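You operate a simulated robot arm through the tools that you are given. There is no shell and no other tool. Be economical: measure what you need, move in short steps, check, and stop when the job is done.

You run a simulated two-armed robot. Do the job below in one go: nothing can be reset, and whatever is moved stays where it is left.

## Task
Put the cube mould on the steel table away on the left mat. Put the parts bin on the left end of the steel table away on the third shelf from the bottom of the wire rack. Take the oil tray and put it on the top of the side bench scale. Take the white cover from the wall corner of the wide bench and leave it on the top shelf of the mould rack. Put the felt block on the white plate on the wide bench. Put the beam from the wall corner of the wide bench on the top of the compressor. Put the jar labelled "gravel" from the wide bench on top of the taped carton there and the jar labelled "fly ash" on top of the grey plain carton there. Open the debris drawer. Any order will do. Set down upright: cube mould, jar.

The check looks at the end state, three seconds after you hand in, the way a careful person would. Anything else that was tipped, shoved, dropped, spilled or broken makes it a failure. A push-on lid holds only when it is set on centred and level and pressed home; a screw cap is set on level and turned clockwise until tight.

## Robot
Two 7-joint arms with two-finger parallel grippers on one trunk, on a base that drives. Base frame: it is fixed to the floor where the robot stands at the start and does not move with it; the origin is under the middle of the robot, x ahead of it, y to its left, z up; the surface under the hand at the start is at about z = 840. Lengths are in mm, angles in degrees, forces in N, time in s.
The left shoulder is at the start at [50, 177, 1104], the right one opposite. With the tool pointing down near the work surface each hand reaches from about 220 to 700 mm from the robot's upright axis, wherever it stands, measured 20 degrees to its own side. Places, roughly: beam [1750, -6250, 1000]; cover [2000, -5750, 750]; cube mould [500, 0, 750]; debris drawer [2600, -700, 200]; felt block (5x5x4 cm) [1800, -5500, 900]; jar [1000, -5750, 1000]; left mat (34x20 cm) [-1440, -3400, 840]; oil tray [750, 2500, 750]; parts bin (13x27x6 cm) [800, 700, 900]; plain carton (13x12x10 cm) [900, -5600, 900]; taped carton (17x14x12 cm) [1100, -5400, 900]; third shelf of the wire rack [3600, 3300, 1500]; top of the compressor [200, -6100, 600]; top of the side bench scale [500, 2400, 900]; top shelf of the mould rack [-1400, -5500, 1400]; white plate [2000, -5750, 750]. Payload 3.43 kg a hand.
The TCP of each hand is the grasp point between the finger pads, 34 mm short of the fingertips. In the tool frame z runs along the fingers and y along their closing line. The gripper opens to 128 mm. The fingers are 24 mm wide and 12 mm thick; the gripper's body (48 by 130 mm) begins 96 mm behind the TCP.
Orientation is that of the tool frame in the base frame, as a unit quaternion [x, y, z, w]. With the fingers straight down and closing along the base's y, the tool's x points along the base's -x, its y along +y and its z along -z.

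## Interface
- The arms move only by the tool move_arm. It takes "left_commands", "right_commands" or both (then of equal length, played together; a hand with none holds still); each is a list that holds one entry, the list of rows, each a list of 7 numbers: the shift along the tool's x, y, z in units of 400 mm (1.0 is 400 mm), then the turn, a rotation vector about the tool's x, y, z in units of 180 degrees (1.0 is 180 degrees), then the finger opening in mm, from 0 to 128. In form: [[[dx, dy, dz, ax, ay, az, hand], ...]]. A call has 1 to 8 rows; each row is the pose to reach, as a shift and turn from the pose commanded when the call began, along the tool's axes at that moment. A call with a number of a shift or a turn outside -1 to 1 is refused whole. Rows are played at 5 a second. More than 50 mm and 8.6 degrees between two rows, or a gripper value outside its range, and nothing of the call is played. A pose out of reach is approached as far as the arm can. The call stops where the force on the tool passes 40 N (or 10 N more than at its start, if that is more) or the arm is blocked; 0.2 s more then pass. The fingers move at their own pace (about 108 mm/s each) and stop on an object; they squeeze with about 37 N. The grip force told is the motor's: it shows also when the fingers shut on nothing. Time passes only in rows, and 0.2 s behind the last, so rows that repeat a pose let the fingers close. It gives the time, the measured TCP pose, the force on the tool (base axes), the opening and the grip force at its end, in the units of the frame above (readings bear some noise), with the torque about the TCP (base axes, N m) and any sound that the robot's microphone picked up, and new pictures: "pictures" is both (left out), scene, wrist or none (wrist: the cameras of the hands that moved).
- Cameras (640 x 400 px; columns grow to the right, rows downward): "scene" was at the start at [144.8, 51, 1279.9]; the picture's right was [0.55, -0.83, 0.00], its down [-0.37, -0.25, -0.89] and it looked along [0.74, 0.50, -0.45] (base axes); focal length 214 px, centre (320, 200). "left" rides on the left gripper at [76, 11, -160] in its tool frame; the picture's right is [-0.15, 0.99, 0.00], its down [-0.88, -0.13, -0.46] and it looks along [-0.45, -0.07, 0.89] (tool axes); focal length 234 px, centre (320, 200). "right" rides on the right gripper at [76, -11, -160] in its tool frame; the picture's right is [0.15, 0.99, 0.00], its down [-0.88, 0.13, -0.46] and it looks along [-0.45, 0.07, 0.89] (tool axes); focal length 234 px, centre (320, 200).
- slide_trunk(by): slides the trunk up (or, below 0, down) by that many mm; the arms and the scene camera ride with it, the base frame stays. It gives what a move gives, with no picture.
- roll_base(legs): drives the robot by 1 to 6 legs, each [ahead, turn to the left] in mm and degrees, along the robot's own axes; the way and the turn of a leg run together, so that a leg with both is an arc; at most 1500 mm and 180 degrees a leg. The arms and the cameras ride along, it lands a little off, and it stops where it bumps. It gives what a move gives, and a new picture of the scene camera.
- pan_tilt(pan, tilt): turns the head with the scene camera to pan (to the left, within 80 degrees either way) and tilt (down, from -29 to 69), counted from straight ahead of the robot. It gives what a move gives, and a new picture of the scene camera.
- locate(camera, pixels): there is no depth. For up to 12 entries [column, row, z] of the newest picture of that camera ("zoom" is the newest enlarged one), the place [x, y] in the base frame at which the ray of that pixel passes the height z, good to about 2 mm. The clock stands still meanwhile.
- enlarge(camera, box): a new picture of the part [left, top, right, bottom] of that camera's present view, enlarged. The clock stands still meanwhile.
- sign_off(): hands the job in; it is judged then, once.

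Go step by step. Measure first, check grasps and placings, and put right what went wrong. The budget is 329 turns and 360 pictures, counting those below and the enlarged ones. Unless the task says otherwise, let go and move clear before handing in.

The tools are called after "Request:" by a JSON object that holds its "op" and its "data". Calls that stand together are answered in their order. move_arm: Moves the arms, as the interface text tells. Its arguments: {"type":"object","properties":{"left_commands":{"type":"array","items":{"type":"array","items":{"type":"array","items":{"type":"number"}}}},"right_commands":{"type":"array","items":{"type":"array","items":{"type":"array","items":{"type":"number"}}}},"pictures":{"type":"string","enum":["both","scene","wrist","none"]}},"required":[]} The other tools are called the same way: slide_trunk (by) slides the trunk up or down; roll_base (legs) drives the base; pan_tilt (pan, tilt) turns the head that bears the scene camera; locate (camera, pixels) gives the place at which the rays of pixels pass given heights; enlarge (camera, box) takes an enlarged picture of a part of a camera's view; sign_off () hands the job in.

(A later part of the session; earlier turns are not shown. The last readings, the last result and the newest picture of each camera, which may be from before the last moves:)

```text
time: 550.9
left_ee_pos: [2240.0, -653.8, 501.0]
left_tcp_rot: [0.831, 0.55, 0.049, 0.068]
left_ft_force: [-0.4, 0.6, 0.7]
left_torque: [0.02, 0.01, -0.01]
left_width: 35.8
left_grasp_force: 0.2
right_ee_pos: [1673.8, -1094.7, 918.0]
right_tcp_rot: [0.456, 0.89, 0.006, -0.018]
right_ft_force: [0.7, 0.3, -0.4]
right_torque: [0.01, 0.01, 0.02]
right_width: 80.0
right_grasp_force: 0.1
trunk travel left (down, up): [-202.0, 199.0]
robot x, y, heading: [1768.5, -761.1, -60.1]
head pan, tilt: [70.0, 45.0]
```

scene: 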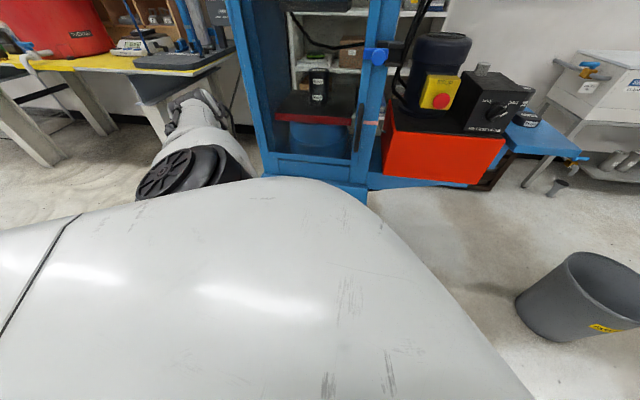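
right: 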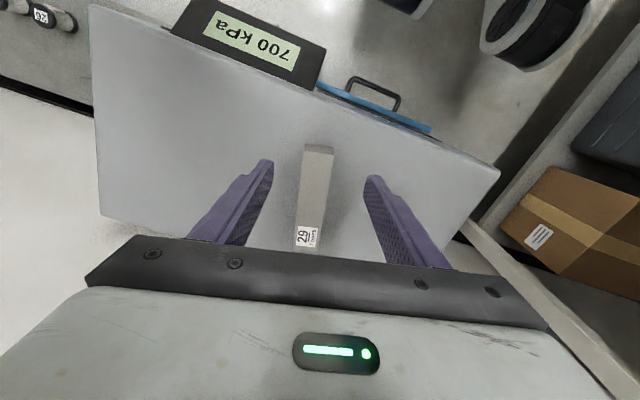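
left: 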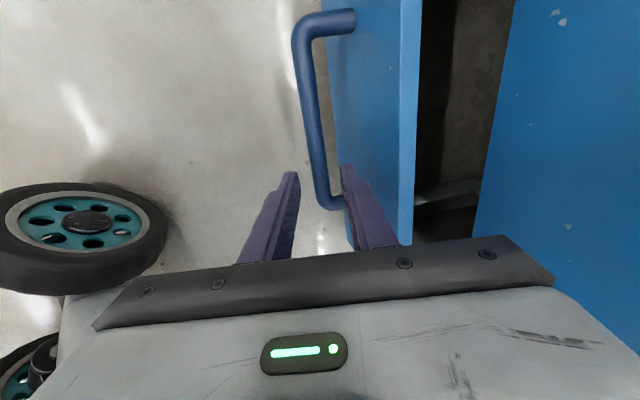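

Request:
{"op": "move_arm", "data": {"left_commands": [[[0, 0, 0, 0, 0, -0.042, 36], [0, 0, 0, 0, 0, -0.084, 36], [0, 0, 0, 0, 0, -0.1256, 36]]], "pictures": "none"}}

Request:
{"op": "slide_trunk", "data": {"by": -180}}

Request:
{"op": "move_arm", "data": {"left_commands": [[[0, 0.04, 0, 0, 0, 0, 36], [0, 0.08, 0, 0, 0, 0, 36]]], "pictures": "wrist"}}

```text
time: 551.6
left_ee_pos: [2239.9, -653.3, 499.0]
left_tcp_rot: [0.707, 0.702, 0.036, 0.076]
left_ft_force: [0.0, 0.6, -0.6]
left_torque: [-0.02, 0.02, 0.02]
left_width: 35.9
left_grasp_force: 0.1
right_ee_pos: [1675.5, -1095.2, 916.4]
right_tcp_rot: [0.457, 0.889, 0.005, -0.018]
right_ft_force: [0.2, 0.0, 0.2]
right_torque: [0.02, 0.0, -0.02]
right_width: 80.1
right_grasp_force: 0.0
trunk travel left (down, up): [-202.0, 199.0]
robot x, y, heading: [1766.0, -759.4, -60.1]
head pan, tilt: [70.0, 45.0]
```

```text
time: 553.6
left_ee_pos: [2241.3, -654.5, 319.5]
left_tcp_rot: [0.707, 0.702, 0.034, 0.076]
left_ft_force: [0.3, 0.0, -0.2]
left_torque: [-0.01, 0.01, 0.02]
left_width: 36.0
left_grasp_force: 0.1
right_ee_pos: [1674.1, -1095.8, 737.9]
right_tcp_rot: [0.457, 0.889, 0.006, -0.017]
right_ft_force: [-0.5, 0.1, 0.1]
right_torque: [0.0, 0.0, -0.02]
right_width: 79.9
right_grasp_force: 0.0
trunk travel left (down, up): [-22.0, 379.0]
robot x, y, heading: [1767.8, -759.7, -60.4]
head pan, tilt: [70.0, 45.0]
```

```text
time: 554.2
left_ee_pos: [2273.2, -655.1, 324.7]
left_tcp_rot: [0.708, 0.702, 0.035, 0.076]
left_ft_force: [-0.2, -0.3, -0.5]
left_torque: [-0.03, -0.03, 0.04]
left_width: 35.9
left_grasp_force: 0.0
right_ee_pos: [1674.6, -1096.2, 737.9]
right_tcp_rot: [0.457, 0.889, 0.006, -0.017]
right_ft_force: [-0.2, 0.7, 0.2]
right_torque: [0.02, 0.02, -0.01]
right_width: 80.0
right_grasp_force: 0.2
trunk travel left (down, up): [-22.0, 379.0]
robot x, y, heading: [1768.3, -762.6, -59.9]
head pan, tilt: [70.0, 45.0]
```

left: 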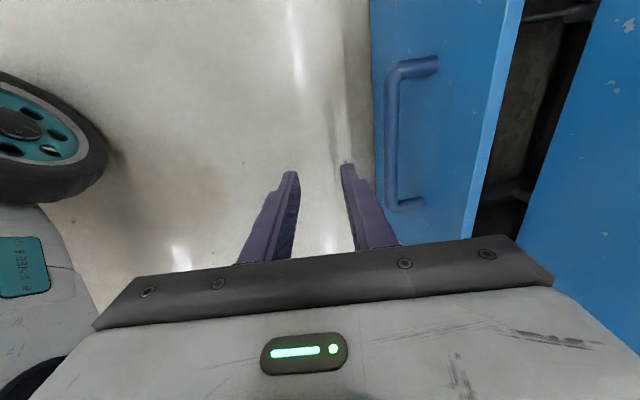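

Request:
{"op": "locate", "data": {"camera": "left", "pixels": [[386, 130, 236], [397, 130, 236], [391, 75, 236], [391, 200, 236]]}}

```text
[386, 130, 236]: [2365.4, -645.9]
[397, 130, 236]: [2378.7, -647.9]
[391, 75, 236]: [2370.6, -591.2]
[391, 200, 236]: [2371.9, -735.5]
```

Request:
{"op": "move_arm", "data": {"left_commands": [[[0.005, 0.1, 0.02, 0, 0, 0, 36], [0.014, 0.209, 0.058, 0, 0, 0, 36], [0.014, 0.209, 0.058, 0, 0, 0, 36]]], "pictures": "wrist"}}

```text
time: 555.0
left_ee_pos: [2358.1, -651.3, 312.3]
left_tcp_rot: [0.707, 0.702, 0.035, 0.075]
left_ft_force: [-0.9, 0.6, -0.2]
left_torque: [0.01, -0.03, -0.02]
left_width: 36.0
left_grasp_force: 0.0
left hand out of reach, approached as far as the arm can: row 2
right_ee_pos: [1673.8, -1095.2, 738.3]
right_tcp_rot: [0.457, 0.889, 0.006, -0.018]
right_ft_force: [-0.2, 0.6, -0.4]
right_torque: [-0.01, 0.0, 0.01]
right_width: 79.8
right_grasp_force: 0.1
trunk travel left (down, up): [-22.0, 379.0]
robot x, y, heading: [1767.2, -756.6, -60.2]
head pan, tilt: [70.0, 45.0]
```

left: 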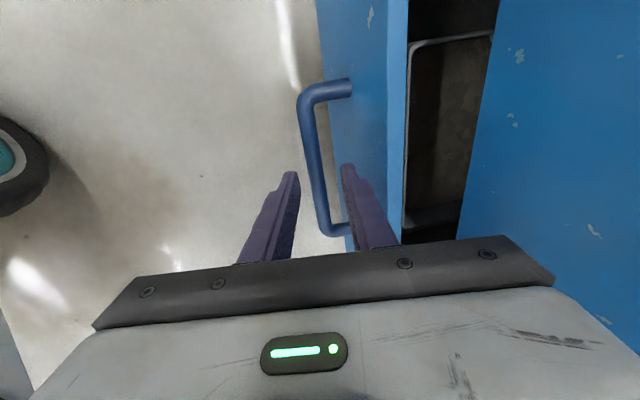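

The bar is between the fingers again. Advance and close.

Request:
{"op": "move_arm", "data": {"left_commands": [[[0, 0, 0.06, 0, 0, 0, 36], [0, 0, 0.12, 0, 0, 0, 36], [0, 0, 0.17, 0, 0, 0, 36], [0, 0, 0.17, 0, 0, 0, 5], [0, 0, 0.17, 0, 0, 0, 5]]], "pictures": "none"}}

Request:
{"op": "move_arm", "data": {"left_commands": [[[0, -0.04, -0.006, 0, 0, 0, 5], [0, -0.08, -0.0125, 0, 0, 0, 5], [0, -0.12, -0.019, 0, 0, 0, 5], [0, -0.17, -0.027, 0, 0, 0, 5], [0, -0.22, -0.035, 0, 0, 0, 5], [0, -0.27, -0.043, 0, 0, 0, 5], [0, -0.32, -0.05, 0, 0, 0, 5], [0, -0.36, -0.057, 0, 0, 0, 5]]], "pictures": "wrist"}}

```text
time: 556.2
left_ee_pos: [2368.9, -655.2, 246.8]
left_tcp_rot: [0.707, 0.702, 0.033, 0.077]
left_ft_force: [0.1, -2.0, -3.1]
left_torque: [-0.16, -0.02, 0.89]
left_width: 15.6
left_grasp_force: 44.9
right_ee_pos: [1675.1, -1094.0, 737.4]
right_tcp_rot: [0.457, 0.889, 0.006, -0.018]
right_ft_force: [-0.6, 0.1, -0.4]
right_torque: [0.01, -0.02, 0.02]
right_width: 79.9
right_grasp_force: 0.0
trunk travel left (down, up): [-22.0, 379.0]
robot x, y, heading: [1768.2, -760.2, -60.1]
head pan, tilt: [70.0, 45.0]
```

```text
time: 558.0
left_ee_pos: [2222.9, -654.8, 246.1]
left_tcp_rot: [0.707, 0.702, 0.032, 0.077]
left_ft_force: [-0.9, -8.6, -4.2]
left_torque: [-0.36, 0.22, 0.87]
left_width: 15.7
left_grasp_force: 45.2
right_ee_pos: [1675.2, -1094.7, 738.5]
right_tcp_rot: [0.456, 0.89, 0.006, -0.017]
right_ft_force: [0.5, -0.1, -0.1]
right_torque: [0.01, 0.01, -0.01]
right_width: 79.9
right_grasp_force: 0.0
trunk travel left (down, up): [-22.0, 379.0]
robot x, y, heading: [1764.9, -758.9, -60.2]
head pan, tilt: [70.0, 45.0]
```

left: 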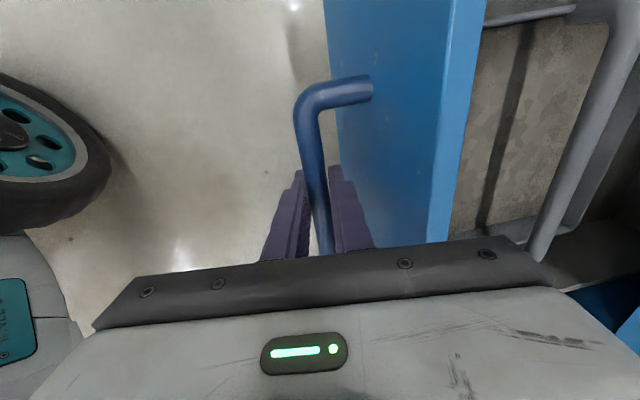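

The drawer slides freely, now ~210 mm out. Pull a little more to see if there's a stop.

Request:
{"op": "move_arm", "data": {"left_commands": [[[0, -0.04, -0.006, 0, 0, 0, 5], [0, -0.08, -0.0125, 0, 0, 0, 5], [0, -0.12, -0.019, 0, 0, 0, 5], [0, -0.16, -0.025, 0, 0, 0, 5]]], "pictures": "wrist"}}

```text
time: 559.0
left_ee_pos: [2192.3, -653.8, 247.1]
left_tcp_rot: [0.706, 0.703, 0.026, 0.076]
left_ft_force: [0.7, -4.8, -22.4]
left_torque: [-0.18, -0.11, 0.34]
left_width: 15.5
left_grasp_force: 45.0
left hand out of reach, approached as far as the arm can: row 2, 3, 4
right_ee_pos: [1674.9, -1095.1, 738.8]
right_tcp_rot: [0.457, 0.889, 0.004, -0.018]
right_ft_force: [-0.2, 0.3, 0.8]
right_torque: [-0.03, -0.02, 0.01]
right_width: 80.0
right_grasp_force: 0.0
trunk travel left (down, up): [-22.0, 379.0]
robot x, y, heading: [1765.9, -755.6, -60.4]
head pan, tilt: [70.0, 45.0]
stopped in row 4 (left hand): the force on the tool passed its limit at 41 N (the readings are from after the stop); the commanded pose is now the measured one
```

left: 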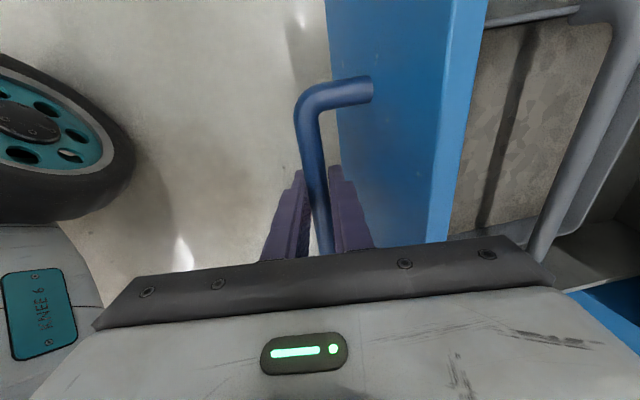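

Drawer is ~240 mm open. Release and lift out with the trunk.

Request:
{"op": "move_arm", "data": {"left_commands": [[[0, 0, 0.005, 0, 0, 0, 20], [0, 0, 0.005, 0, 0, 0, 36], [0, 0, 0.005, 0, 0, 0, 36]]], "pictures": "none"}}

Request:
{"op": "slide_trunk", "data": {"by": 300}}

Request:
{"op": "move_arm", "data": {"left_commands": [[[0, -0.02, 0, 0, 0, 0, 70]]], "pictures": "both"}}

```text
time: 559.8
left_ee_pos: [2194.3, -654.0, 245.9]
left_tcp_rot: [0.707, 0.702, 0.027, 0.078]
left_ft_force: [-1.6, 0.1, 2.5]
left_torque: [0.0, -0.04, 0.05]
left_width: 35.6
left_grasp_force: 0.1
right_ee_pos: [1674.3, -1095.2, 737.9]
right_tcp_rot: [0.457, 0.889, 0.006, -0.018]
right_ft_force: [0.0, 0.3, 0.3]
right_torque: [0.03, -0.01, 0.01]
right_width: 80.2
right_grasp_force: 0.0
trunk travel left (down, up): [-22.0, 379.0]
robot x, y, heading: [1771.0, -755.4, -60.2]
head pan, tilt: [70.0, 45.0]
```

```text
time: 562.8
left_ee_pos: [2194.8, -655.5, 546.7]
left_tcp_rot: [0.707, 0.702, 0.027, 0.077]
left_ft_force: [0.0, -0.3, -0.4]
left_torque: [0.01, -0.02, 0.02]
left_width: 35.8
left_grasp_force: 0.0
right_ee_pos: [1674.3, -1095.6, 1037.9]
right_tcp_rot: [0.457, 0.889, 0.006, -0.017]
right_ft_force: [0.4, -0.6, -0.1]
right_torque: [-0.02, -0.01, -0.01]
right_width: 80.2
right_grasp_force: 0.0
trunk travel left (down, up): [-322.0, 79.0]
robot x, y, heading: [1767.6, -757.6, -60.0]
head pan, tilt: [70.0, 45.0]
```

```text
time: 563.2
left_ee_pos: [2193.9, -654.4, 545.6]
left_tcp_rot: [0.707, 0.702, 0.027, 0.077]
left_ft_force: [0.6, 0.2, 0.0]
left_torque: [0.02, 0.02, 0.03]
left_width: 70.2
left_grasp_force: 0.2
left hand out of reach, approached as far as the arm can: row 1
right_ee_pos: [1674.0, -1094.5, 1038.2]
right_tcp_rot: [0.457, 0.889, 0.006, -0.017]
right_ft_force: [-0.6, -0.1, -0.4]
right_torque: [-0.01, 0.01, -0.01]
right_width: 80.1
right_grasp_force: 0.0
trunk travel left (down, up): [-322.0, 79.0]
robot x, y, heading: [1767.0, -758.0, -60.2]
head pan, tilt: [70.0, 45.0]
```

scene: 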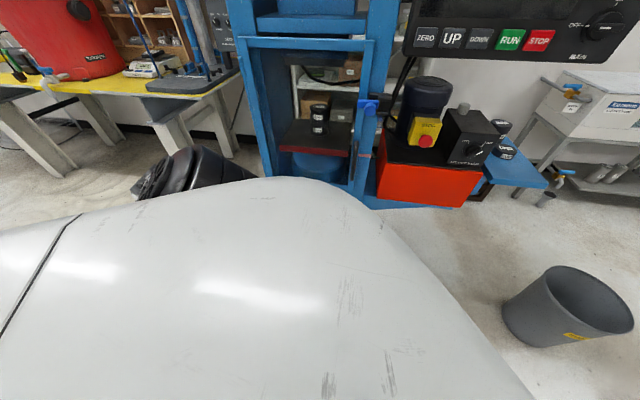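
left: 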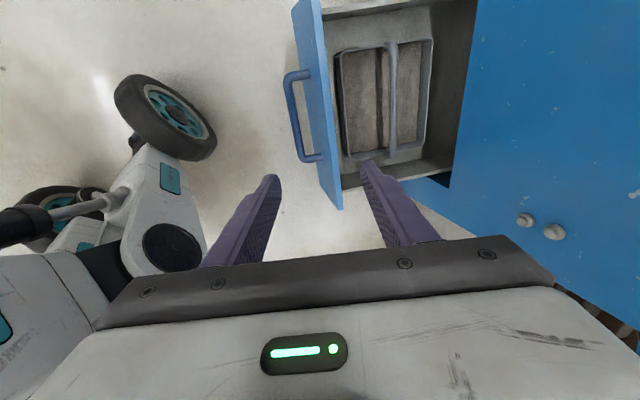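

The drawer stands open with its content inside. Raise and straighten the left hand, then bring it to the front.

Request:
{"op": "move_arm", "data": {"left_commands": [[[0, 0, -0.12, 0.0155, 0.0075, 0, 70], [0, 0, -0.24, 0.031, 0.015, 0, 70], [0, 0, -0.36, 0.0465, 0.0226, 0, 70], [0, 0, -0.48, 0.0465, 0.0226, 0, 70], [0, 0, -0.6, 0.0465, 0.0226, 0, 70], [0, 0, -0.72, 0.0465, 0.0226, 0, 70], [0, 0, -0.84, 0.0465, 0.0226, 0, 70], [0, 0, -0.96, 0.0465, 0.0226, 0, 70]]], "pictures": "none"}}

```text
time: 565.0
left_ee_pos: [2204.4, -591.3, 862.6]
left_tcp_rot: [0.709, 0.705, -0.001, 0.0]
left_ft_force: [0.5, 0.3, -0.1]
left_torque: [-0.04, 0.01, -0.01]
left_width: 69.8
left_grasp_force: 0.1
left hand out of reach, approached as far as the arm can: row 2, 5, 6, 7, 8
right_ee_pos: [1674.5, -1093.1, 1038.2]
right_tcp_rot: [0.457, 0.889, 0.005, -0.017]
right_ft_force: [-1.2, 0.7, -0.1]
right_torque: [-0.04, -0.02, 0.0]
right_width: 80.2
right_grasp_force: 0.1
trunk travel left (down, up): [-322.0, 79.0]
robot x, y, heading: [1767.8, -758.4, -60.3]
head pan, tilt: [70.0, 45.0]
```

Request:
{"op": "move_arm", "data": {"left_commands": [[[-0.0975, -0.026, 0, 0, 0, -0.024, 70], [-0.195, -0.052, 0, 0, 0, -0.048, 70], [-0.2925, -0.078, 0, 0, 0, -0.072, 70], [-0.39, -0.104, -0.02, 0, 0, -0.096, 70], [-0.4875, -0.13, -0.05, 0, 0, -0.12, 70], [-0.585, -0.156, -0.1, 0, 0, -0.144, 70], [-0.6825, -0.1825, -0.15, 0, 0, -0.167, 70]]], "pictures": "none"}}

```text
time: 566.6
left_ee_pos: [2134.2, -865.5, 930.7]
left_tcp_rot: [0.501, 0.865, 0.002, -0.001]
left_ft_force: [-0.1, 0.5, 0.5]
left_torque: [0.03, -0.05, -0.02]
left_width: 70.0
left_grasp_force: 0.1
left hand out of reach, approached as far as the arm can: row 1, 2, 3, 4, 5, 6
right_ee_pos: [1675.1, -1095.5, 1037.2]
right_tcp_rot: [0.457, 0.889, 0.006, -0.017]
right_ft_force: [0.8, -0.1, 0.0]
right_torque: [0.04, -0.02, 0.01]
right_width: 79.7
right_grasp_force: 0.0
trunk travel left (down, up): [-322.0, 79.0]
robot x, y, heading: [1768.9, -758.2, -60.1]
head pan, tilt: [70.0, 45.0]
```

Now the bin. I leave carefully: forward clear of the drawer, then around the table's south end to its west side.

Request:
{"op": "roll_base", "data": {"legs": [[600, 0], [0, -108], [1090, 0], [0, -12], [1300, 0], [0, -90]]}}

Request:
{"op": "pan_tilt", "data": {"pan": -10, "tilt": 25}}

```text
time: 569.3
left_ee_pos: [2364.4, -1270.8, 944.4]
left_tcp_rot: [0.491, 0.871, -0.003, 0.019]
left_ft_force: [0.4, 1.2, -0.3]
left_torque: [-0.01, -0.02, -0.04]
left_width: 69.9
left_grasp_force: 0.0
right_ee_pos: [1901.1, -1503.7, 1039.0]
right_tcp_rot: [0.45, 0.893, 0.008, -0.006]
right_ft_force: [0.2, -0.3, 0.4]
right_torque: [0.0, 0.0, 0.0]
right_width: 80.0
right_grasp_force: 0.0
trunk travel left (down, up): [-322.0, 79.0]
robot x, y, heading: [1999.9, -1168.0, -58.4]
head pan, tilt: [70.0, 45.0]
stopped in leg 1: the robot was blocked; the commanded pose is now the measured one
```

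scene: 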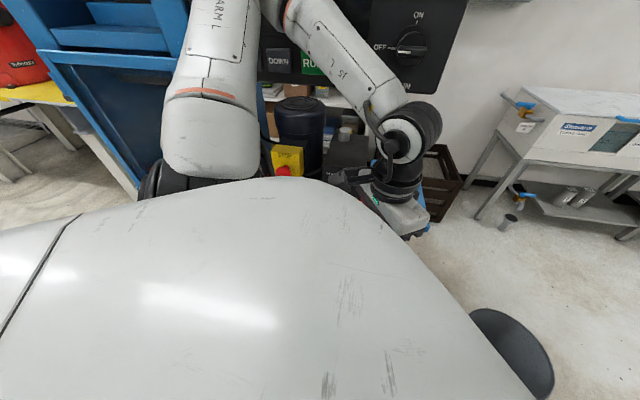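

```text
time: 570.8
left_ee_pos: [2363.0, -1271.1, 945.0]
left_tcp_rot: [0.492, 0.871, -0.004, 0.02]
left_ft_force: [0.1, -0.5, 0.6]
left_torque: [0.05, -0.02, -0.04]
left_width: 70.2
left_grasp_force: 0.1
right_ee_pos: [1899.7, -1501.5, 1037.9]
right_tcp_rot: [0.45, 0.893, 0.007, -0.004]
right_ft_force: [-0.1, -0.6, 0.4]
right_torque: [0.0, -0.01, -0.02]
right_width: 80.2
right_grasp_force: 0.0
trunk travel left (down, up): [-322.0, 79.0]
robot x, y, heading: [2001.6, -1172.5, -58.7]
head pan, tilt: [-10.0, 25.0]
```

scene: 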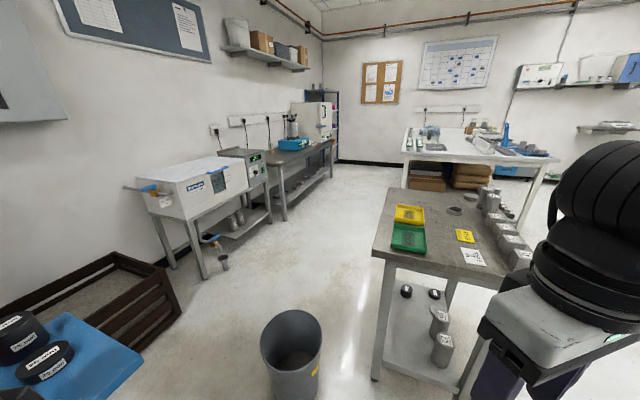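

The left elbow is near the tester's panel. First stretch the left hand forward to draw the elbow in.

Request:
{"op": "move_arm", "data": {"left_commands": [[[-0.074, -0.0446, 0, 0, 0, 0, 70], [-0.148, -0.089, 0, 0, 0, 0, 70], [-0.222, -0.134, 0, 0, 0, 0, 70], [-0.296, -0.178, 0, 0, 0, 0, 70], [-0.37, -0.223, 0, 0, 0, 0, 70], [-0.4435, -0.2675, 0, 0, 0, 0, 70]]], "pictures": "none"}}

Request:
{"op": "pan_tilt", "data": {"pan": 60, "tilt": 25}}

```text
time: 572.4
left_ee_pos: [2359.0, -1481.9, 961.6]
left_tcp_rot: [0.496, 0.868, -0.005, 0.034]
left_ft_force: [0.2, 0.4, 0.4]
left_torque: [0.0, 0.02, -0.01]
left_width: 70.2
left_grasp_force: 0.0
right_ee_pos: [1897.1, -1503.1, 1037.9]
right_tcp_rot: [0.45, 0.893, 0.01, -0.004]
right_ft_force: [0.1, -0.3, -0.9]
right_torque: [-0.03, -0.02, 0.01]
right_width: 79.9
right_grasp_force: 0.1
trunk travel left (down, up): [-322.0, 79.0]
robot x, y, heading: [1998.2, -1173.3, -58.6]
head pan, tilt: [-10.0, 25.0]
stopped in row 6 (left hand): the arm was blocked; the commanded pose is now the measured one
```

```text
time: 573.8
left_ee_pos: [2357.8, -1479.9, 958.8]
left_tcp_rot: [0.496, 0.868, -0.004, 0.032]
left_ft_force: [-0.1, 0.0, 0.4]
left_torque: [0.02, 0.0, -0.01]
left_width: 69.7
left_grasp_force: 0.2
right_ee_pos: [1894.1, -1502.2, 1037.1]
right_tcp_rot: [0.451, 0.893, 0.009, -0.002]
right_ft_force: [-0.8, -0.2, -0.6]
right_torque: [0.01, 0.02, 0.01]
right_width: 80.1
right_grasp_force: 0.1
trunk travel left (down, up): [-322.0, 79.0]
robot x, y, heading: [2003.6, -1172.2, -58.9]
head pan, tilt: [60.0, 25.0]
```

scene: 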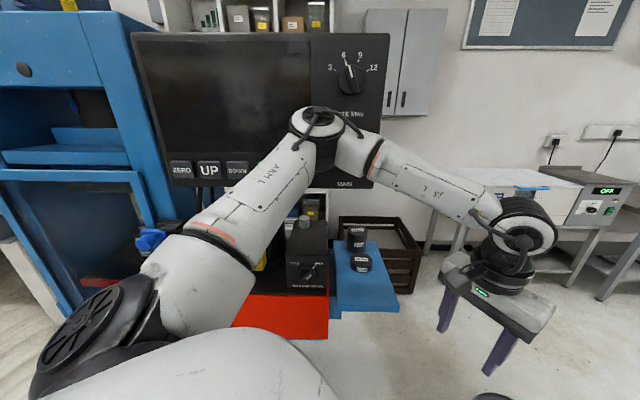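

The elbow is against the tester's screen. Back the base off gently.

Request:
{"op": "roll_base", "data": {"legs": [[-70, 0]]}}

```text
time: 574.9
left_ee_pos: [2341.3, -1423.9, 944.4]
left_tcp_rot: [0.494, 0.869, -0.008, 0.014]
left_ft_force: [0.2, -0.3, 0.4]
left_torque: [-0.07, -0.01, -0.02]
left_width: 70.1
left_grasp_force: 0.1
right_ee_pos: [1880.8, -1447.2, 1037.6]
right_tcp_rot: [0.452, 0.892, 0.007, -0.016]
right_ft_force: [-0.2, 0.0, 0.4]
right_torque: [-0.05, 0.01, 0.02]
right_width: 80.0
right_grasp_force: 0.1
trunk travel left (down, up): [-322.0, 79.0]
robot x, y, heading: [1967.6, -1113.9, -58.9]
head pan, tilt: [60.0, 25.0]
```

scene: 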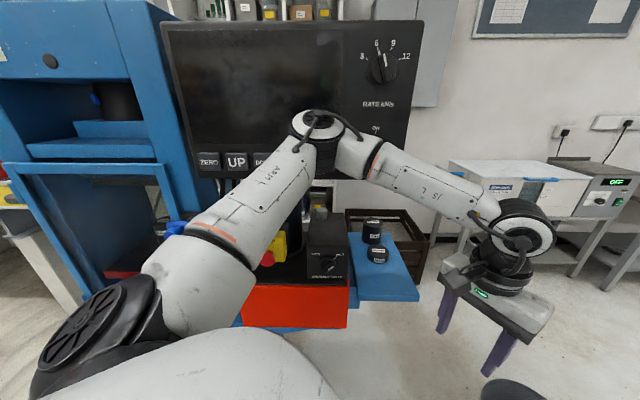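

Free again. Back up along the path to the earlier spot, where there's room to turn, then leave to the south-west.

Request:
{"op": "roll_base", "data": {"legs": [[-400, 0], [0, -91]]}}

```text
time: 581.2
left_ee_pos: [1449.1, -1149.6, 943.6]
left_tcp_rot: [0.963, 0.269, -0.015, 0.004]
left_ft_force: [-0.2, -0.1, -0.8]
left_torque: [0.01, -0.03, -0.03]
left_width: 69.9
left_grasp_force: 0.1
right_ee_pos: [1420.9, -689.6, 1037.6]
right_tcp_rot: [0.948, 0.317, 0.017, -0.008]
right_ft_force: [0.4, 0.1, -0.2]
right_torque: [0.0, 0.01, -0.01]
right_width: 80.0
right_grasp_force: 0.1
trunk travel left (down, up): [-322.0, 79.0]
robot x, y, heading: [1759.5, -773.4, -148.3]
head pan, tilt: [60.0, 25.0]
```

scene: 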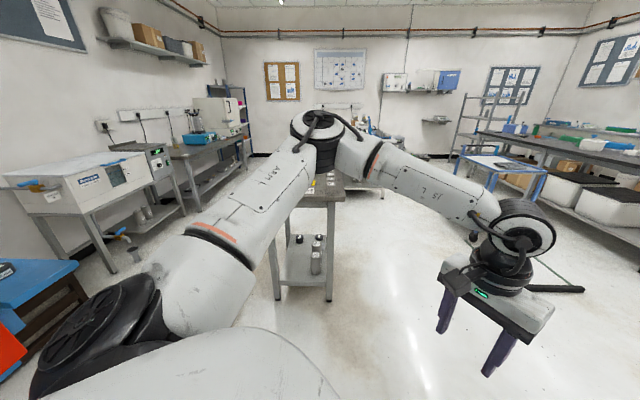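

Turned clear. Continue west around the table and north along its west side.

Request:
{"op": "roll_base", "data": {"legs": [[900, 0], [0, -32], [1300, 0], [0, -90], [1200, 0]]}}

Request:
{"op": "pan_tilt", "data": {"pan": -25, "tilt": 30}}

```text
time: 603.1
left_ee_pos: [-392.4, 429.1, 943.6]
left_tcp_rot: [-0.689, 0.725, 0.011, 0.011]
left_ft_force: [0.2, 0.2, 0.1]
left_torque: [-0.01, -0.03, 0.01]
left_width: 69.9
left_grasp_force: 0.1
right_ee_pos: [3.8, 191.9, 1038.3]
right_tcp_rot: [0.723, -0.691, 0.015, 0.01]
right_ft_force: [-0.7, 0.2, -0.7]
right_torque: [-0.03, -0.04, -0.04]
right_width: 80.0
right_grasp_force: 0.1
trunk travel left (down, up): [-322.0, 79.0]
robot x, y, heading: [-258.6, -40.5, 87.3]
head pan, tilt: [60.0, 25.0]
```

scene: 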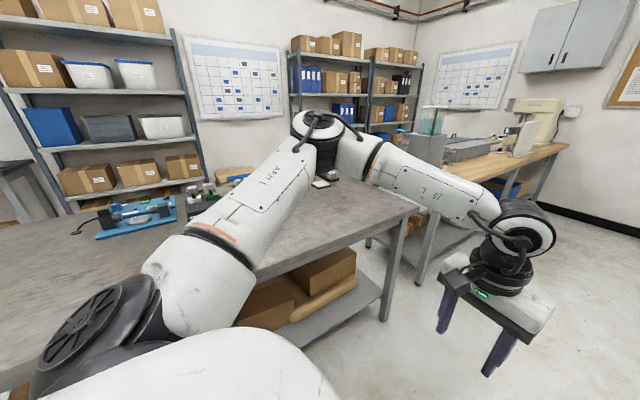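

```text
time: 604.7
left_ee_pos: [-391.6, 428.9, 943.6]
left_tcp_rot: [-0.688, 0.725, 0.011, 0.012]
left_ft_force: [0.0, -0.8, 0.4]
left_torque: [-0.01, 0.0, 0.01]
left_width: 69.8
left_grasp_force: 0.0
right_ee_pos: [3.4, 192.6, 1038.1]
right_tcp_rot: [0.723, -0.691, 0.016, 0.01]
right_ft_force: [0.2, -0.1, 0.5]
right_torque: [-0.02, 0.05, 0.0]
right_width: 79.7
right_grasp_force: 0.1
trunk travel left (down, up): [-322.0, 79.0]
robot x, y, heading: [-256.6, -39.2, 87.1]
head pan, tilt: [-25.0, 30.0]
```

scene: 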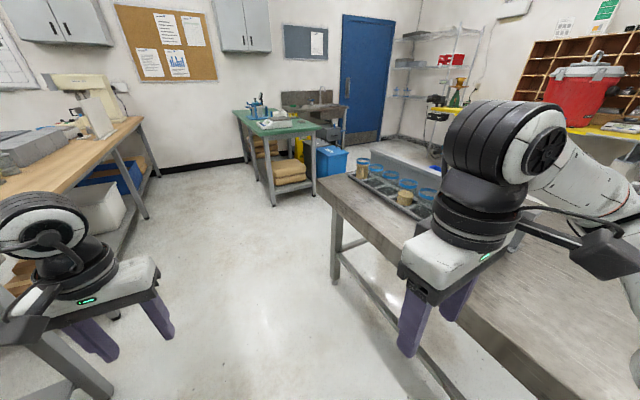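

Request:
{"op": "locate", "data": {"camera": "scene", "pixels": [[272, 206, 0], [316, 196, 0], [247, 162, 0], [333, 283, 0], [322, 190, 840], [345, 172, 840], [148, 218, 0], [270, 133, 840], [318, 126, 840], [236, 112, 840]]}}

Request:
{"op": "enlarge", "data": {"camera": "scene", "box": [220, 80, 460, 230]}}

```text
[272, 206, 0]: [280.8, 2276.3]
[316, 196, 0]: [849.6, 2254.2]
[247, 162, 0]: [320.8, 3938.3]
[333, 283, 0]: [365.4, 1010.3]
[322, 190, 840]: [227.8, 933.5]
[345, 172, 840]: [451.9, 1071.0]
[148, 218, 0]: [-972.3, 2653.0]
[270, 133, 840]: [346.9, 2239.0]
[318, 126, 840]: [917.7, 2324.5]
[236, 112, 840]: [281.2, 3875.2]
```

```text
2.67 times, centred on (340, 155) of scene
```

zoom: 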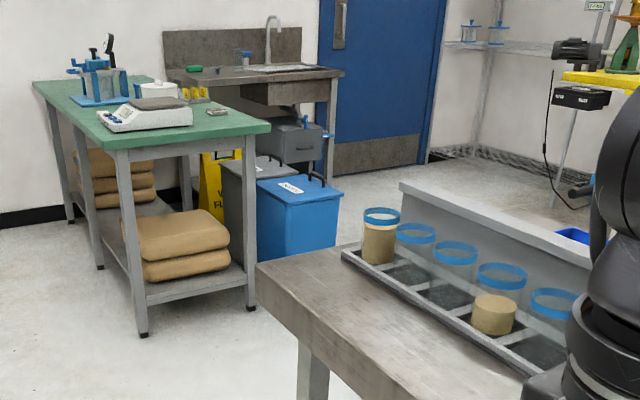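

The green side bench spans x 310–920, y 2240–3880; the steel table ends at y≈1040. Drive to the gap between them.

Request:
{"op": "roll_base", "data": {"legs": [[1500, -3], [180, 0], [0, -84], [780, 0], [0, -90]]}}

Request:
{"op": "pan_tilt", "data": {"pan": 0, "tilt": 40}}

```text
time: 624.3
left_ee_pos: [819.0, 1159.9, 945.0]
left_tcp_rot: [0.721, 0.693, -0.011, 0.01]
left_ft_force: [0.5, -0.2, 0.3]
left_torque: [-0.05, 0.03, -0.02]
left_width: 70.0
left_grasp_force: 0.0
right_ee_pos: [419.3, 1389.8, 1038.5]
right_tcp_rot: [0.685, 0.728, 0.011, -0.014]
right_ft_force: [0.1, 1.0, -0.2]
right_torque: [-0.01, -0.03, 0.03]
right_width: 80.2
right_grasp_force: 0.0
trunk travel left (down, up): [-322.0, 79.0]
robot x, y, heading: [677.6, 1627.9, -91.8]
head pan, tilt: [-25.0, 30.0]
```

scene: 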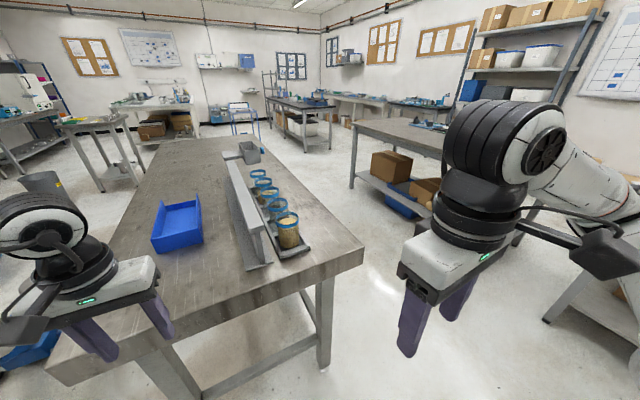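

```text
time: 625.2
left_ee_pos: [818.6, 1158.9, 943.9]
left_tcp_rot: [0.72, 0.694, -0.011, 0.012]
left_ft_force: [-0.4, -0.5, -1.1]
left_torque: [0.01, 0.01, -0.01]
left_width: 70.2
left_grasp_force: 0.2
right_ee_pos: [419.1, 1390.4, 1038.2]
right_tcp_rot: [0.686, 0.728, 0.011, -0.015]
right_ft_force: [0.1, 1.0, -0.1]
right_torque: [0.01, 0.02, -0.01]
right_width: 80.3
right_grasp_force: 0.0
trunk travel left (down, up): [-322.0, 79.0]
robot x, y, heading: [672.4, 1626.0, -91.7]
head pan, tilt: [0.0, 40.0]
```

scene: 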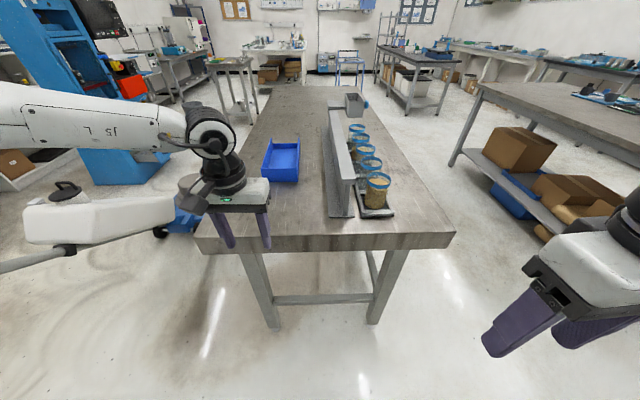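

Request:
{"op": "enlarge", "data": {"camera": "scene", "box": [210, 110, 410, 240]}}

Request:
{"op": "locate", "data": {"camera": "scene", "pixels": [[263, 181, 840], [299, 181, 840], [268, 140, 900], [300, 140, 900], [262, 170, 870], [300, 170, 870], [195, 250, 840], [455, 233, 840], [330, 217, 840]]}}

```text
3.08 times, centred on (310, 175) of scene
```

zoom: 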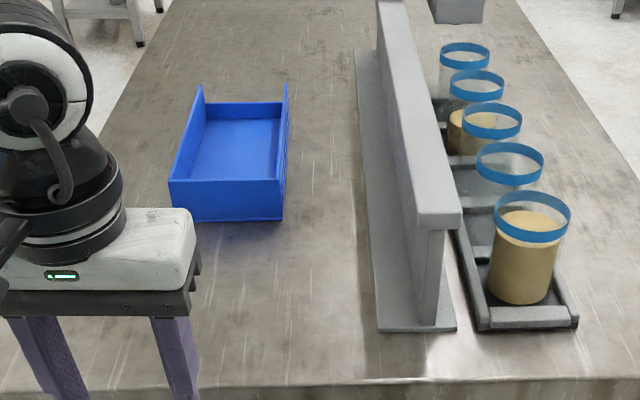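

```text
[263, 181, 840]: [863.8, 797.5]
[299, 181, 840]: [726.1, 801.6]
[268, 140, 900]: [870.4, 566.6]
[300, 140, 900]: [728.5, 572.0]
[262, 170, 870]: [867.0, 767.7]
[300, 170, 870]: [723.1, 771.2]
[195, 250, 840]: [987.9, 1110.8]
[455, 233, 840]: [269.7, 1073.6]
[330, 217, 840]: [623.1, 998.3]
```

The blue parts bin lies at x 726–866, y 570–800. Before choosing its grasp I look at the rack and do the oil tray: turn to face north.

Request:
{"op": "roll_base", "data": {"legs": [[0, -90], [0, -88]]}}

Request:
{"op": "pan_tilt", "data": {"pan": -5, "tilt": 30}}

```text
time: 633.1
left_ee_pos: [494.2, 2078.6, 944.3]
left_tcp_rot: [0.722, -0.691, -0.011, -0.011]
left_ft_force: [0.1, -0.2, 0.1]
left_torque: [-0.02, 0.01, 0.03]
left_width: 70.0
left_grasp_force: 0.1
right_ee_pos: [909.5, 1882.2, 1037.6]
right_tcp_rot: [0.755, -0.655, 0.015, 0.01]
right_ft_force: [-0.4, 0.5, -0.5]
right_torque: [-0.03, 0.0, 0.01]
right_width: 79.8
right_grasp_force: 0.0
trunk travel left (down, up): [-322.0, 79.0]
robot x, y, heading: [673.6, 1626.9, 93.1]
head pan, tilt: [0.0, 40.0]
```

scene: 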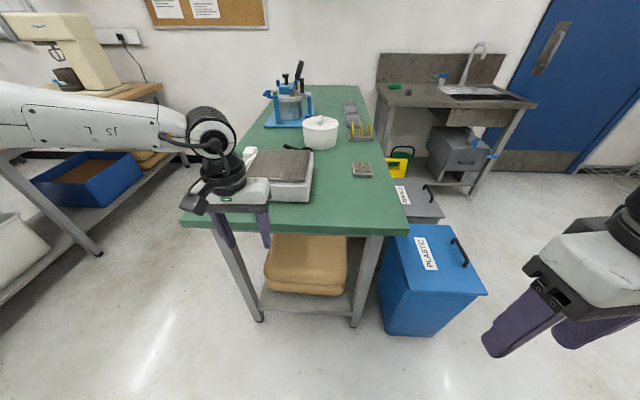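

```text
time: 633.8
left_ee_pos: [492.3, 2077.6, 944.0]
left_tcp_rot: [0.724, -0.69, -0.012, -0.01]
left_ft_force: [0.1, 0.4, -0.8]
left_torque: [0.03, 0.0, 0.01]
left_width: 70.0
left_grasp_force: 0.1
right_ee_pos: [910.6, 1881.9, 1037.9]
right_tcp_rot: [0.755, -0.655, 0.015, 0.011]
right_ft_force: [-0.1, -0.4, 0.5]
right_torque: [0.0, 0.01, -0.01]
right_width: 80.1
right_grasp_force: 0.0
trunk travel left (down, up): [-322.0, 79.0]
robot x, y, heading: [677.2, 1628.1, 93.2]
head pan, tilt: [-5.0, 30.0]
```

scene: 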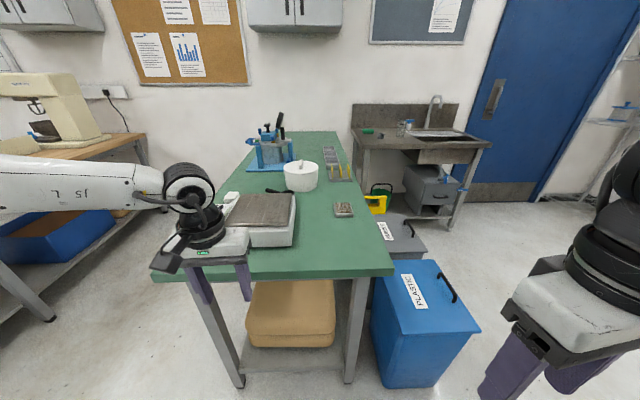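

Request:
{"op": "enlarge", "data": {"camera": "scene", "box": [200, 130, 400, 260]}}

Request:
{"op": "pan_tilt", "data": {"pan": -62, "tilt": 10}}

```text
3.08 times, centred on (300, 195) of scene
```

zoom: 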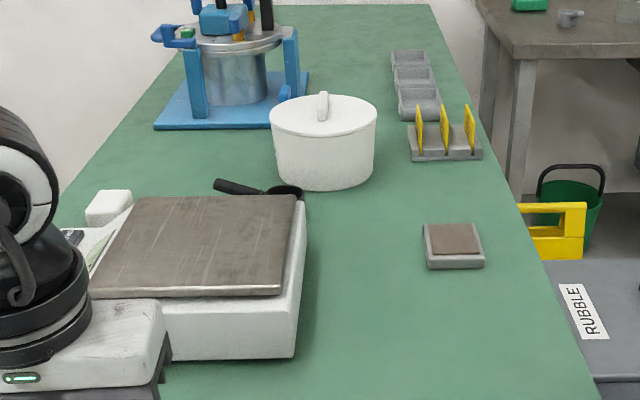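

```text
time: 635.0
left_ee_pos: [493.8, 2078.7, 944.0]
left_tcp_rot: [0.722, -0.691, -0.011, -0.01]
left_ft_force: [0.1, 0.0, 0.2]
left_torque: [0.01, -0.03, -0.02]
left_width: 70.0
left_grasp_force: 0.1
right_ee_pos: [909.7, 1880.9, 1038.0]
right_tcp_rot: [0.755, -0.655, 0.014, 0.01]
right_ft_force: [0.8, -1.2, -0.3]
right_torque: [-0.03, -0.01, -0.01]
right_width: 80.3
right_grasp_force: 0.0
trunk travel left (down, up): [-322.0, 79.0]
robot x, y, heading: [680.6, 1622.6, 93.2]
head pan, tilt: [-62.0, 10.0]
```

scene: 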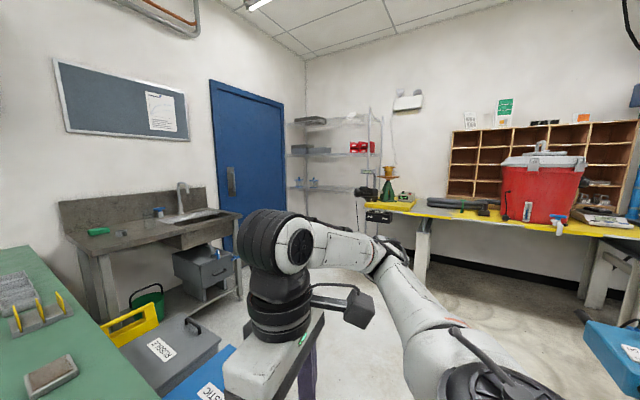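

Request:
{"op": "enlarge", "data": {"camera": "scene", "box": [270, 95, 400, 265]}}

Request:
{"op": "locate", "data": {"camera": "scene", "pixels": [[382, 155, 1400], [382, 155, 1300], [382, 155, 1500], [382, 190, 1000], [382, 120, 1700], [300, 160, 1400]]}}

```text
2.35 times, centred on (335, 180) of scene
```

zoom: 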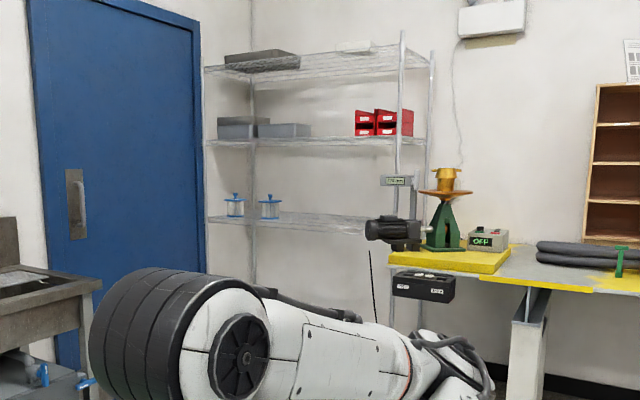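

```text
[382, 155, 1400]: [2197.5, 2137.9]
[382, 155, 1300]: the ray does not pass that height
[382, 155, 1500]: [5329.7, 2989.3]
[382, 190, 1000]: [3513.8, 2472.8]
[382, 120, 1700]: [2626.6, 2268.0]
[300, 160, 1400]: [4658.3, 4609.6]
```

The wire rack's third shelf (with grey and red bins) is at z≈1450. Now the oil tray: look closely.

Request:
{"op": "pan_tilt", "data": {"pan": -5, "tilt": 30}}

Request:
{"op": "enlarge", "data": {"camera": "scene", "box": [310, 185, 374, 235]}}

Request:
{"op": "locate", "data": {"camera": "scene", "pixels": [[336, 218, 840], [355, 216, 840], [352, 203, 850], [333, 204, 850], [228, 229, 920], [290, 231, 920], [295, 195, 920], [238, 195, 920], [395, 272, 840], [296, 247, 840]]}}

```text
time: 636.3
left_ee_pos: [493.6, 2078.8, 944.9]
left_tcp_rot: [0.722, -0.691, -0.012, -0.011]
left_ft_force: [-0.5, -0.1, 0.1]
left_torque: [-0.03, 0.01, -0.02]
left_width: 70.0
left_grasp_force: 0.0
right_ee_pos: [911.1, 1881.0, 1037.9]
right_tcp_rot: [0.755, -0.655, 0.015, 0.011]
right_ft_force: [0.4, 0.3, -0.3]
right_torque: [-0.03, 0.01, 0.01]
right_width: 80.2
right_grasp_force: 0.1
trunk travel left (down, up): [-322.0, 79.0]
robot x, y, heading: [674.1, 1628.6, 92.8]
head pan, tilt: [-5.0, 30.0]
```

scene: 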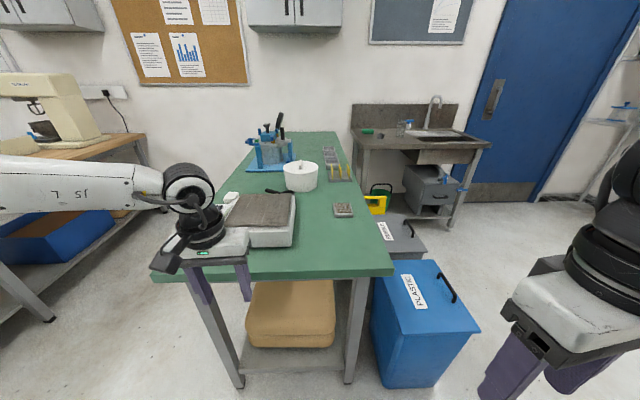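

```text
8.00 times, centred on (342, 210) of scene
```

zoom: 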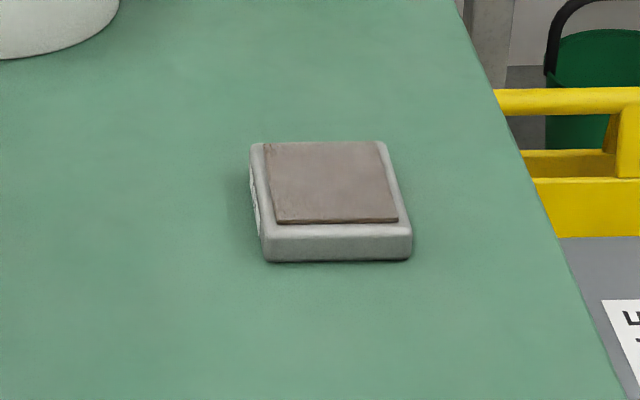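

```text
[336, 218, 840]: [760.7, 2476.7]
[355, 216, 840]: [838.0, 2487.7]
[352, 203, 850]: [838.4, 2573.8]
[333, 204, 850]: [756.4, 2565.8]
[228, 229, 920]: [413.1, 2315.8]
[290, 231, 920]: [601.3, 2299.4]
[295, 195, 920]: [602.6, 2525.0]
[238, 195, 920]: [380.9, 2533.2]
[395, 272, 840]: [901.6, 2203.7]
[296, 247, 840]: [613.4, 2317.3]
```

The oil tray is the small grey tray at ≈(797,2522), 80×90×25; the scale's platform spans x 380–600, y 2300–2530. Raise the left hand, then drive up.

Request:
{"op": "move_arm", "data": {"left_commands": [[[0, 0, -0.1, 0, 0, 0, 70], [0.05, 0, -0.2, 0, 0, 0, 70], [0.1, 0, -0.3, 0, 0, 0, 70], [0.15, 0, -0.4, 0, 0, 0, 70], [0.2, 0, -0.45, 0, 0, 0, 70]]], "right_commands": [[[0, 0, 0, 0, 0, 0, 110], [0, 0, 0, 0, 0, 0, 120], [0, 0, 0, 0, 0, 0, 120], [0, 0, 0, 0, 0, 0, 120], [0, 0, 0, 0, 0, 0, 120]]], "pictures": "none"}}

Request:
{"op": "roll_base", "data": {"legs": [[290, -3]]}}

```text
time: 637.5
left_ee_pos: [496.5, 1990.5, 1120.0]
left_tcp_rot: [0.723, -0.691, -0.011, -0.011]
left_ft_force: [0.5, -0.8, -0.3]
left_torque: [-0.02, -0.01, 0.01]
left_width: 70.1
left_grasp_force: 0.0
right_ee_pos: [910.6, 1880.6, 1038.3]
right_tcp_rot: [0.755, -0.655, 0.014, 0.011]
right_ft_force: [-0.7, 0.2, -0.2]
right_torque: [0.0, 0.0, -0.02]
right_width: 119.7
right_grasp_force: 0.0
trunk travel left (down, up): [-322.0, 79.0]
robot x, y, heading: [671.9, 1624.0, 93.1]
head pan, tilt: [-5.0, 30.0]
```

```text
time: 639.5
left_ee_pos: [513.1, 2299.9, 1119.0]
left_tcp_rot: [-0.701, 0.713, 0.01, 0.011]
left_ft_force: [-0.4, 0.6, 1.0]
left_torque: [-0.01, 0.0, 0.0]
left_width: 70.0
left_grasp_force: 0.2
right_ee_pos: [918.1, 2164.6, 1038.2]
right_tcp_rot: [0.735, -0.677, 0.015, 0.01]
right_ft_force: [-0.8, 0.9, -1.0]
right_torque: [-0.03, 0.0, 0.0]
right_width: 120.3
right_grasp_force: 0.0
trunk travel left (down, up): [-322.0, 79.0]
robot x, y, heading: [665.3, 1925.3, 89.6]
head pan, tilt: [-5.0, 30.0]
```

scene: 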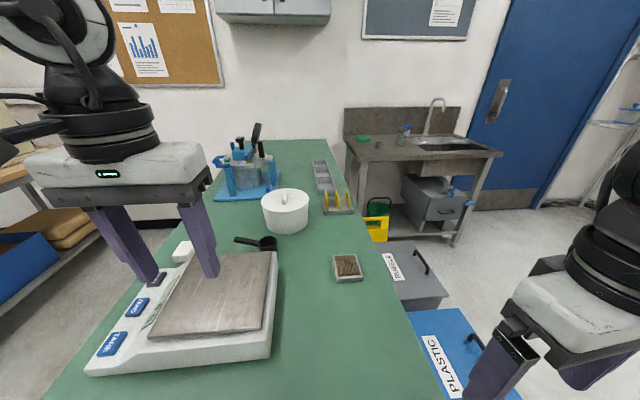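

Request:
{"op": "enlarge", "data": {"camera": "scene", "box": [300, 235, 396, 300]}}

Request:
{"op": "enlarge", "data": {"camera": "scene", "box": [70, 225, 310, 395]}}

```text
6.15 times, centred on (348, 268) of scene
```

zoom: 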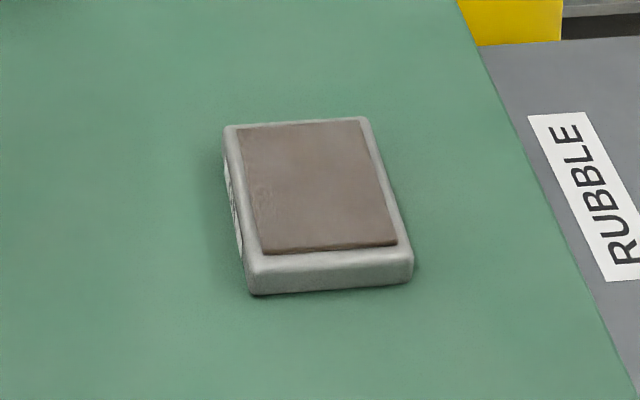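

```text
2.35 times, centred on (190, 310) of scene
```

zoom: 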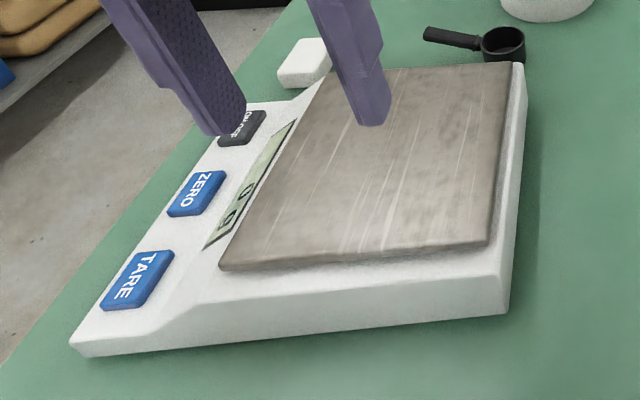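

Request:
{"op": "locate", "data": {"camera": "zoom", "pixels": [[220, 270, 910], [490, 245, 910], [512, 65, 910], [335, 68, 910], [220, 270, 900], [490, 245, 900], [75, 352, 840], [505, 315, 840]]}}

Request:
{"op": "locate", "data": {"camera": "scene", "pixels": [[336, 283, 840], [362.5, 281, 840], [362.5, 275, 860], [335, 274, 860], [332, 255, 860], [354.5, 254, 860], [331.5, 262, 840]]}}

```text
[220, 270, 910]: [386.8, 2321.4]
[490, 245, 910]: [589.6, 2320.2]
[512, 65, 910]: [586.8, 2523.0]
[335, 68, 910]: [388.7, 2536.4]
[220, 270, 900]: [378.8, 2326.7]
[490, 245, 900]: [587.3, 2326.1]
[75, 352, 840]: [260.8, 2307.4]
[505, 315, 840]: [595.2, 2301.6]
```

```text
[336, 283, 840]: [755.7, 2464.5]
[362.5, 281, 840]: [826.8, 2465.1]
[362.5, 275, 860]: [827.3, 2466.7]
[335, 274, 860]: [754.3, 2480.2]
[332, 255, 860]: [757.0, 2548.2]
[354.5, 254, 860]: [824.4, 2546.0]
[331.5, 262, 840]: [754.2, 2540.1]
```

Bench z≈862; tray x 752–820, y 2447–2523, top 885; platform z≈898, centre (485,2430). Move the right hand above the tray.

Request:
{"op": "move_arm", "data": {"right_commands": [[[-0.103, 0.033, 0.02, 0, -0.004, 0.0033, 120], [-0.2056, 0.0655, 0.04, -0.001, -0.008, 0.0066, 120], [-0.3084, 0.098, 0.06, -0.0018, -0.0113, 0.01, 120], [-0.411, 0.131, 0.08, -0.0018, -0.0113, 0.0133, 120], [-0.514, 0.164, 0.1, -0.0018, -0.0113, 0.0166, 120], [-0.617, 0.1965, 0.13, -0.0018, -0.0113, 0.02, 120], [-0.72, 0.229, 0.16, -0.0018, -0.0113, 0.0233, 120], [-0.8225, 0.262, 0.19, -0.0018, -0.0113, 0.0265, 120]]], "pictures": "both"}}

```text
time: 641.4
left_ee_pos: [511.6, 2299.4, 1119.1]
left_tcp_rot: [-0.701, 0.713, 0.011, 0.012]
left_ft_force: [-0.8, -0.3, -0.6]
left_torque: [-0.04, -0.03, 0.03]
left_width: 70.2
left_grasp_force: 0.0
right_ee_pos: [786.6, 2478.3, 950.4]
right_tcp_rot: [-0.707, 0.707, -0.001, 0.001]
right_ft_force: [0.3, 0.1, -0.4]
right_torque: [-0.01, -0.05, -0.01]
right_width: 119.8
right_grasp_force: 0.1
trunk travel left (down, up): [-322.0, 79.0]
robot x, y, heading: [672.5, 1922.2, 89.4]
head pan, tilt: [-5.0, 30.0]
```

scene: 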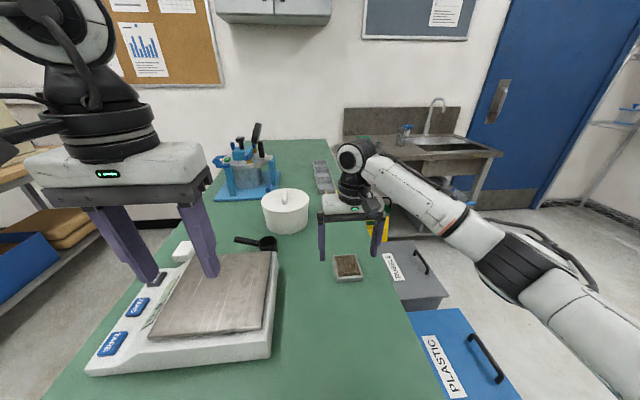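
right: 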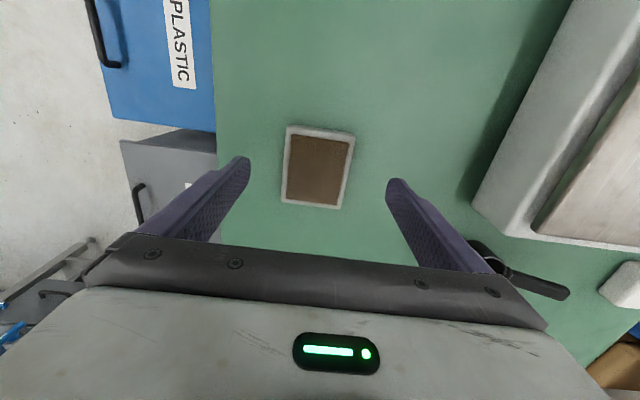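

Request:
{"op": "locate", "data": {"camera": "right", "pixels": [[289, 126, 885], [354, 132, 885], [341, 209, 885], [281, 203, 885], [317, 165, 885]]}}

```text
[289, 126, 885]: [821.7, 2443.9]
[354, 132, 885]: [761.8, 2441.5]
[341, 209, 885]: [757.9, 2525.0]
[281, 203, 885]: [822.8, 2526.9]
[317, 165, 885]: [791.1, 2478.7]
```

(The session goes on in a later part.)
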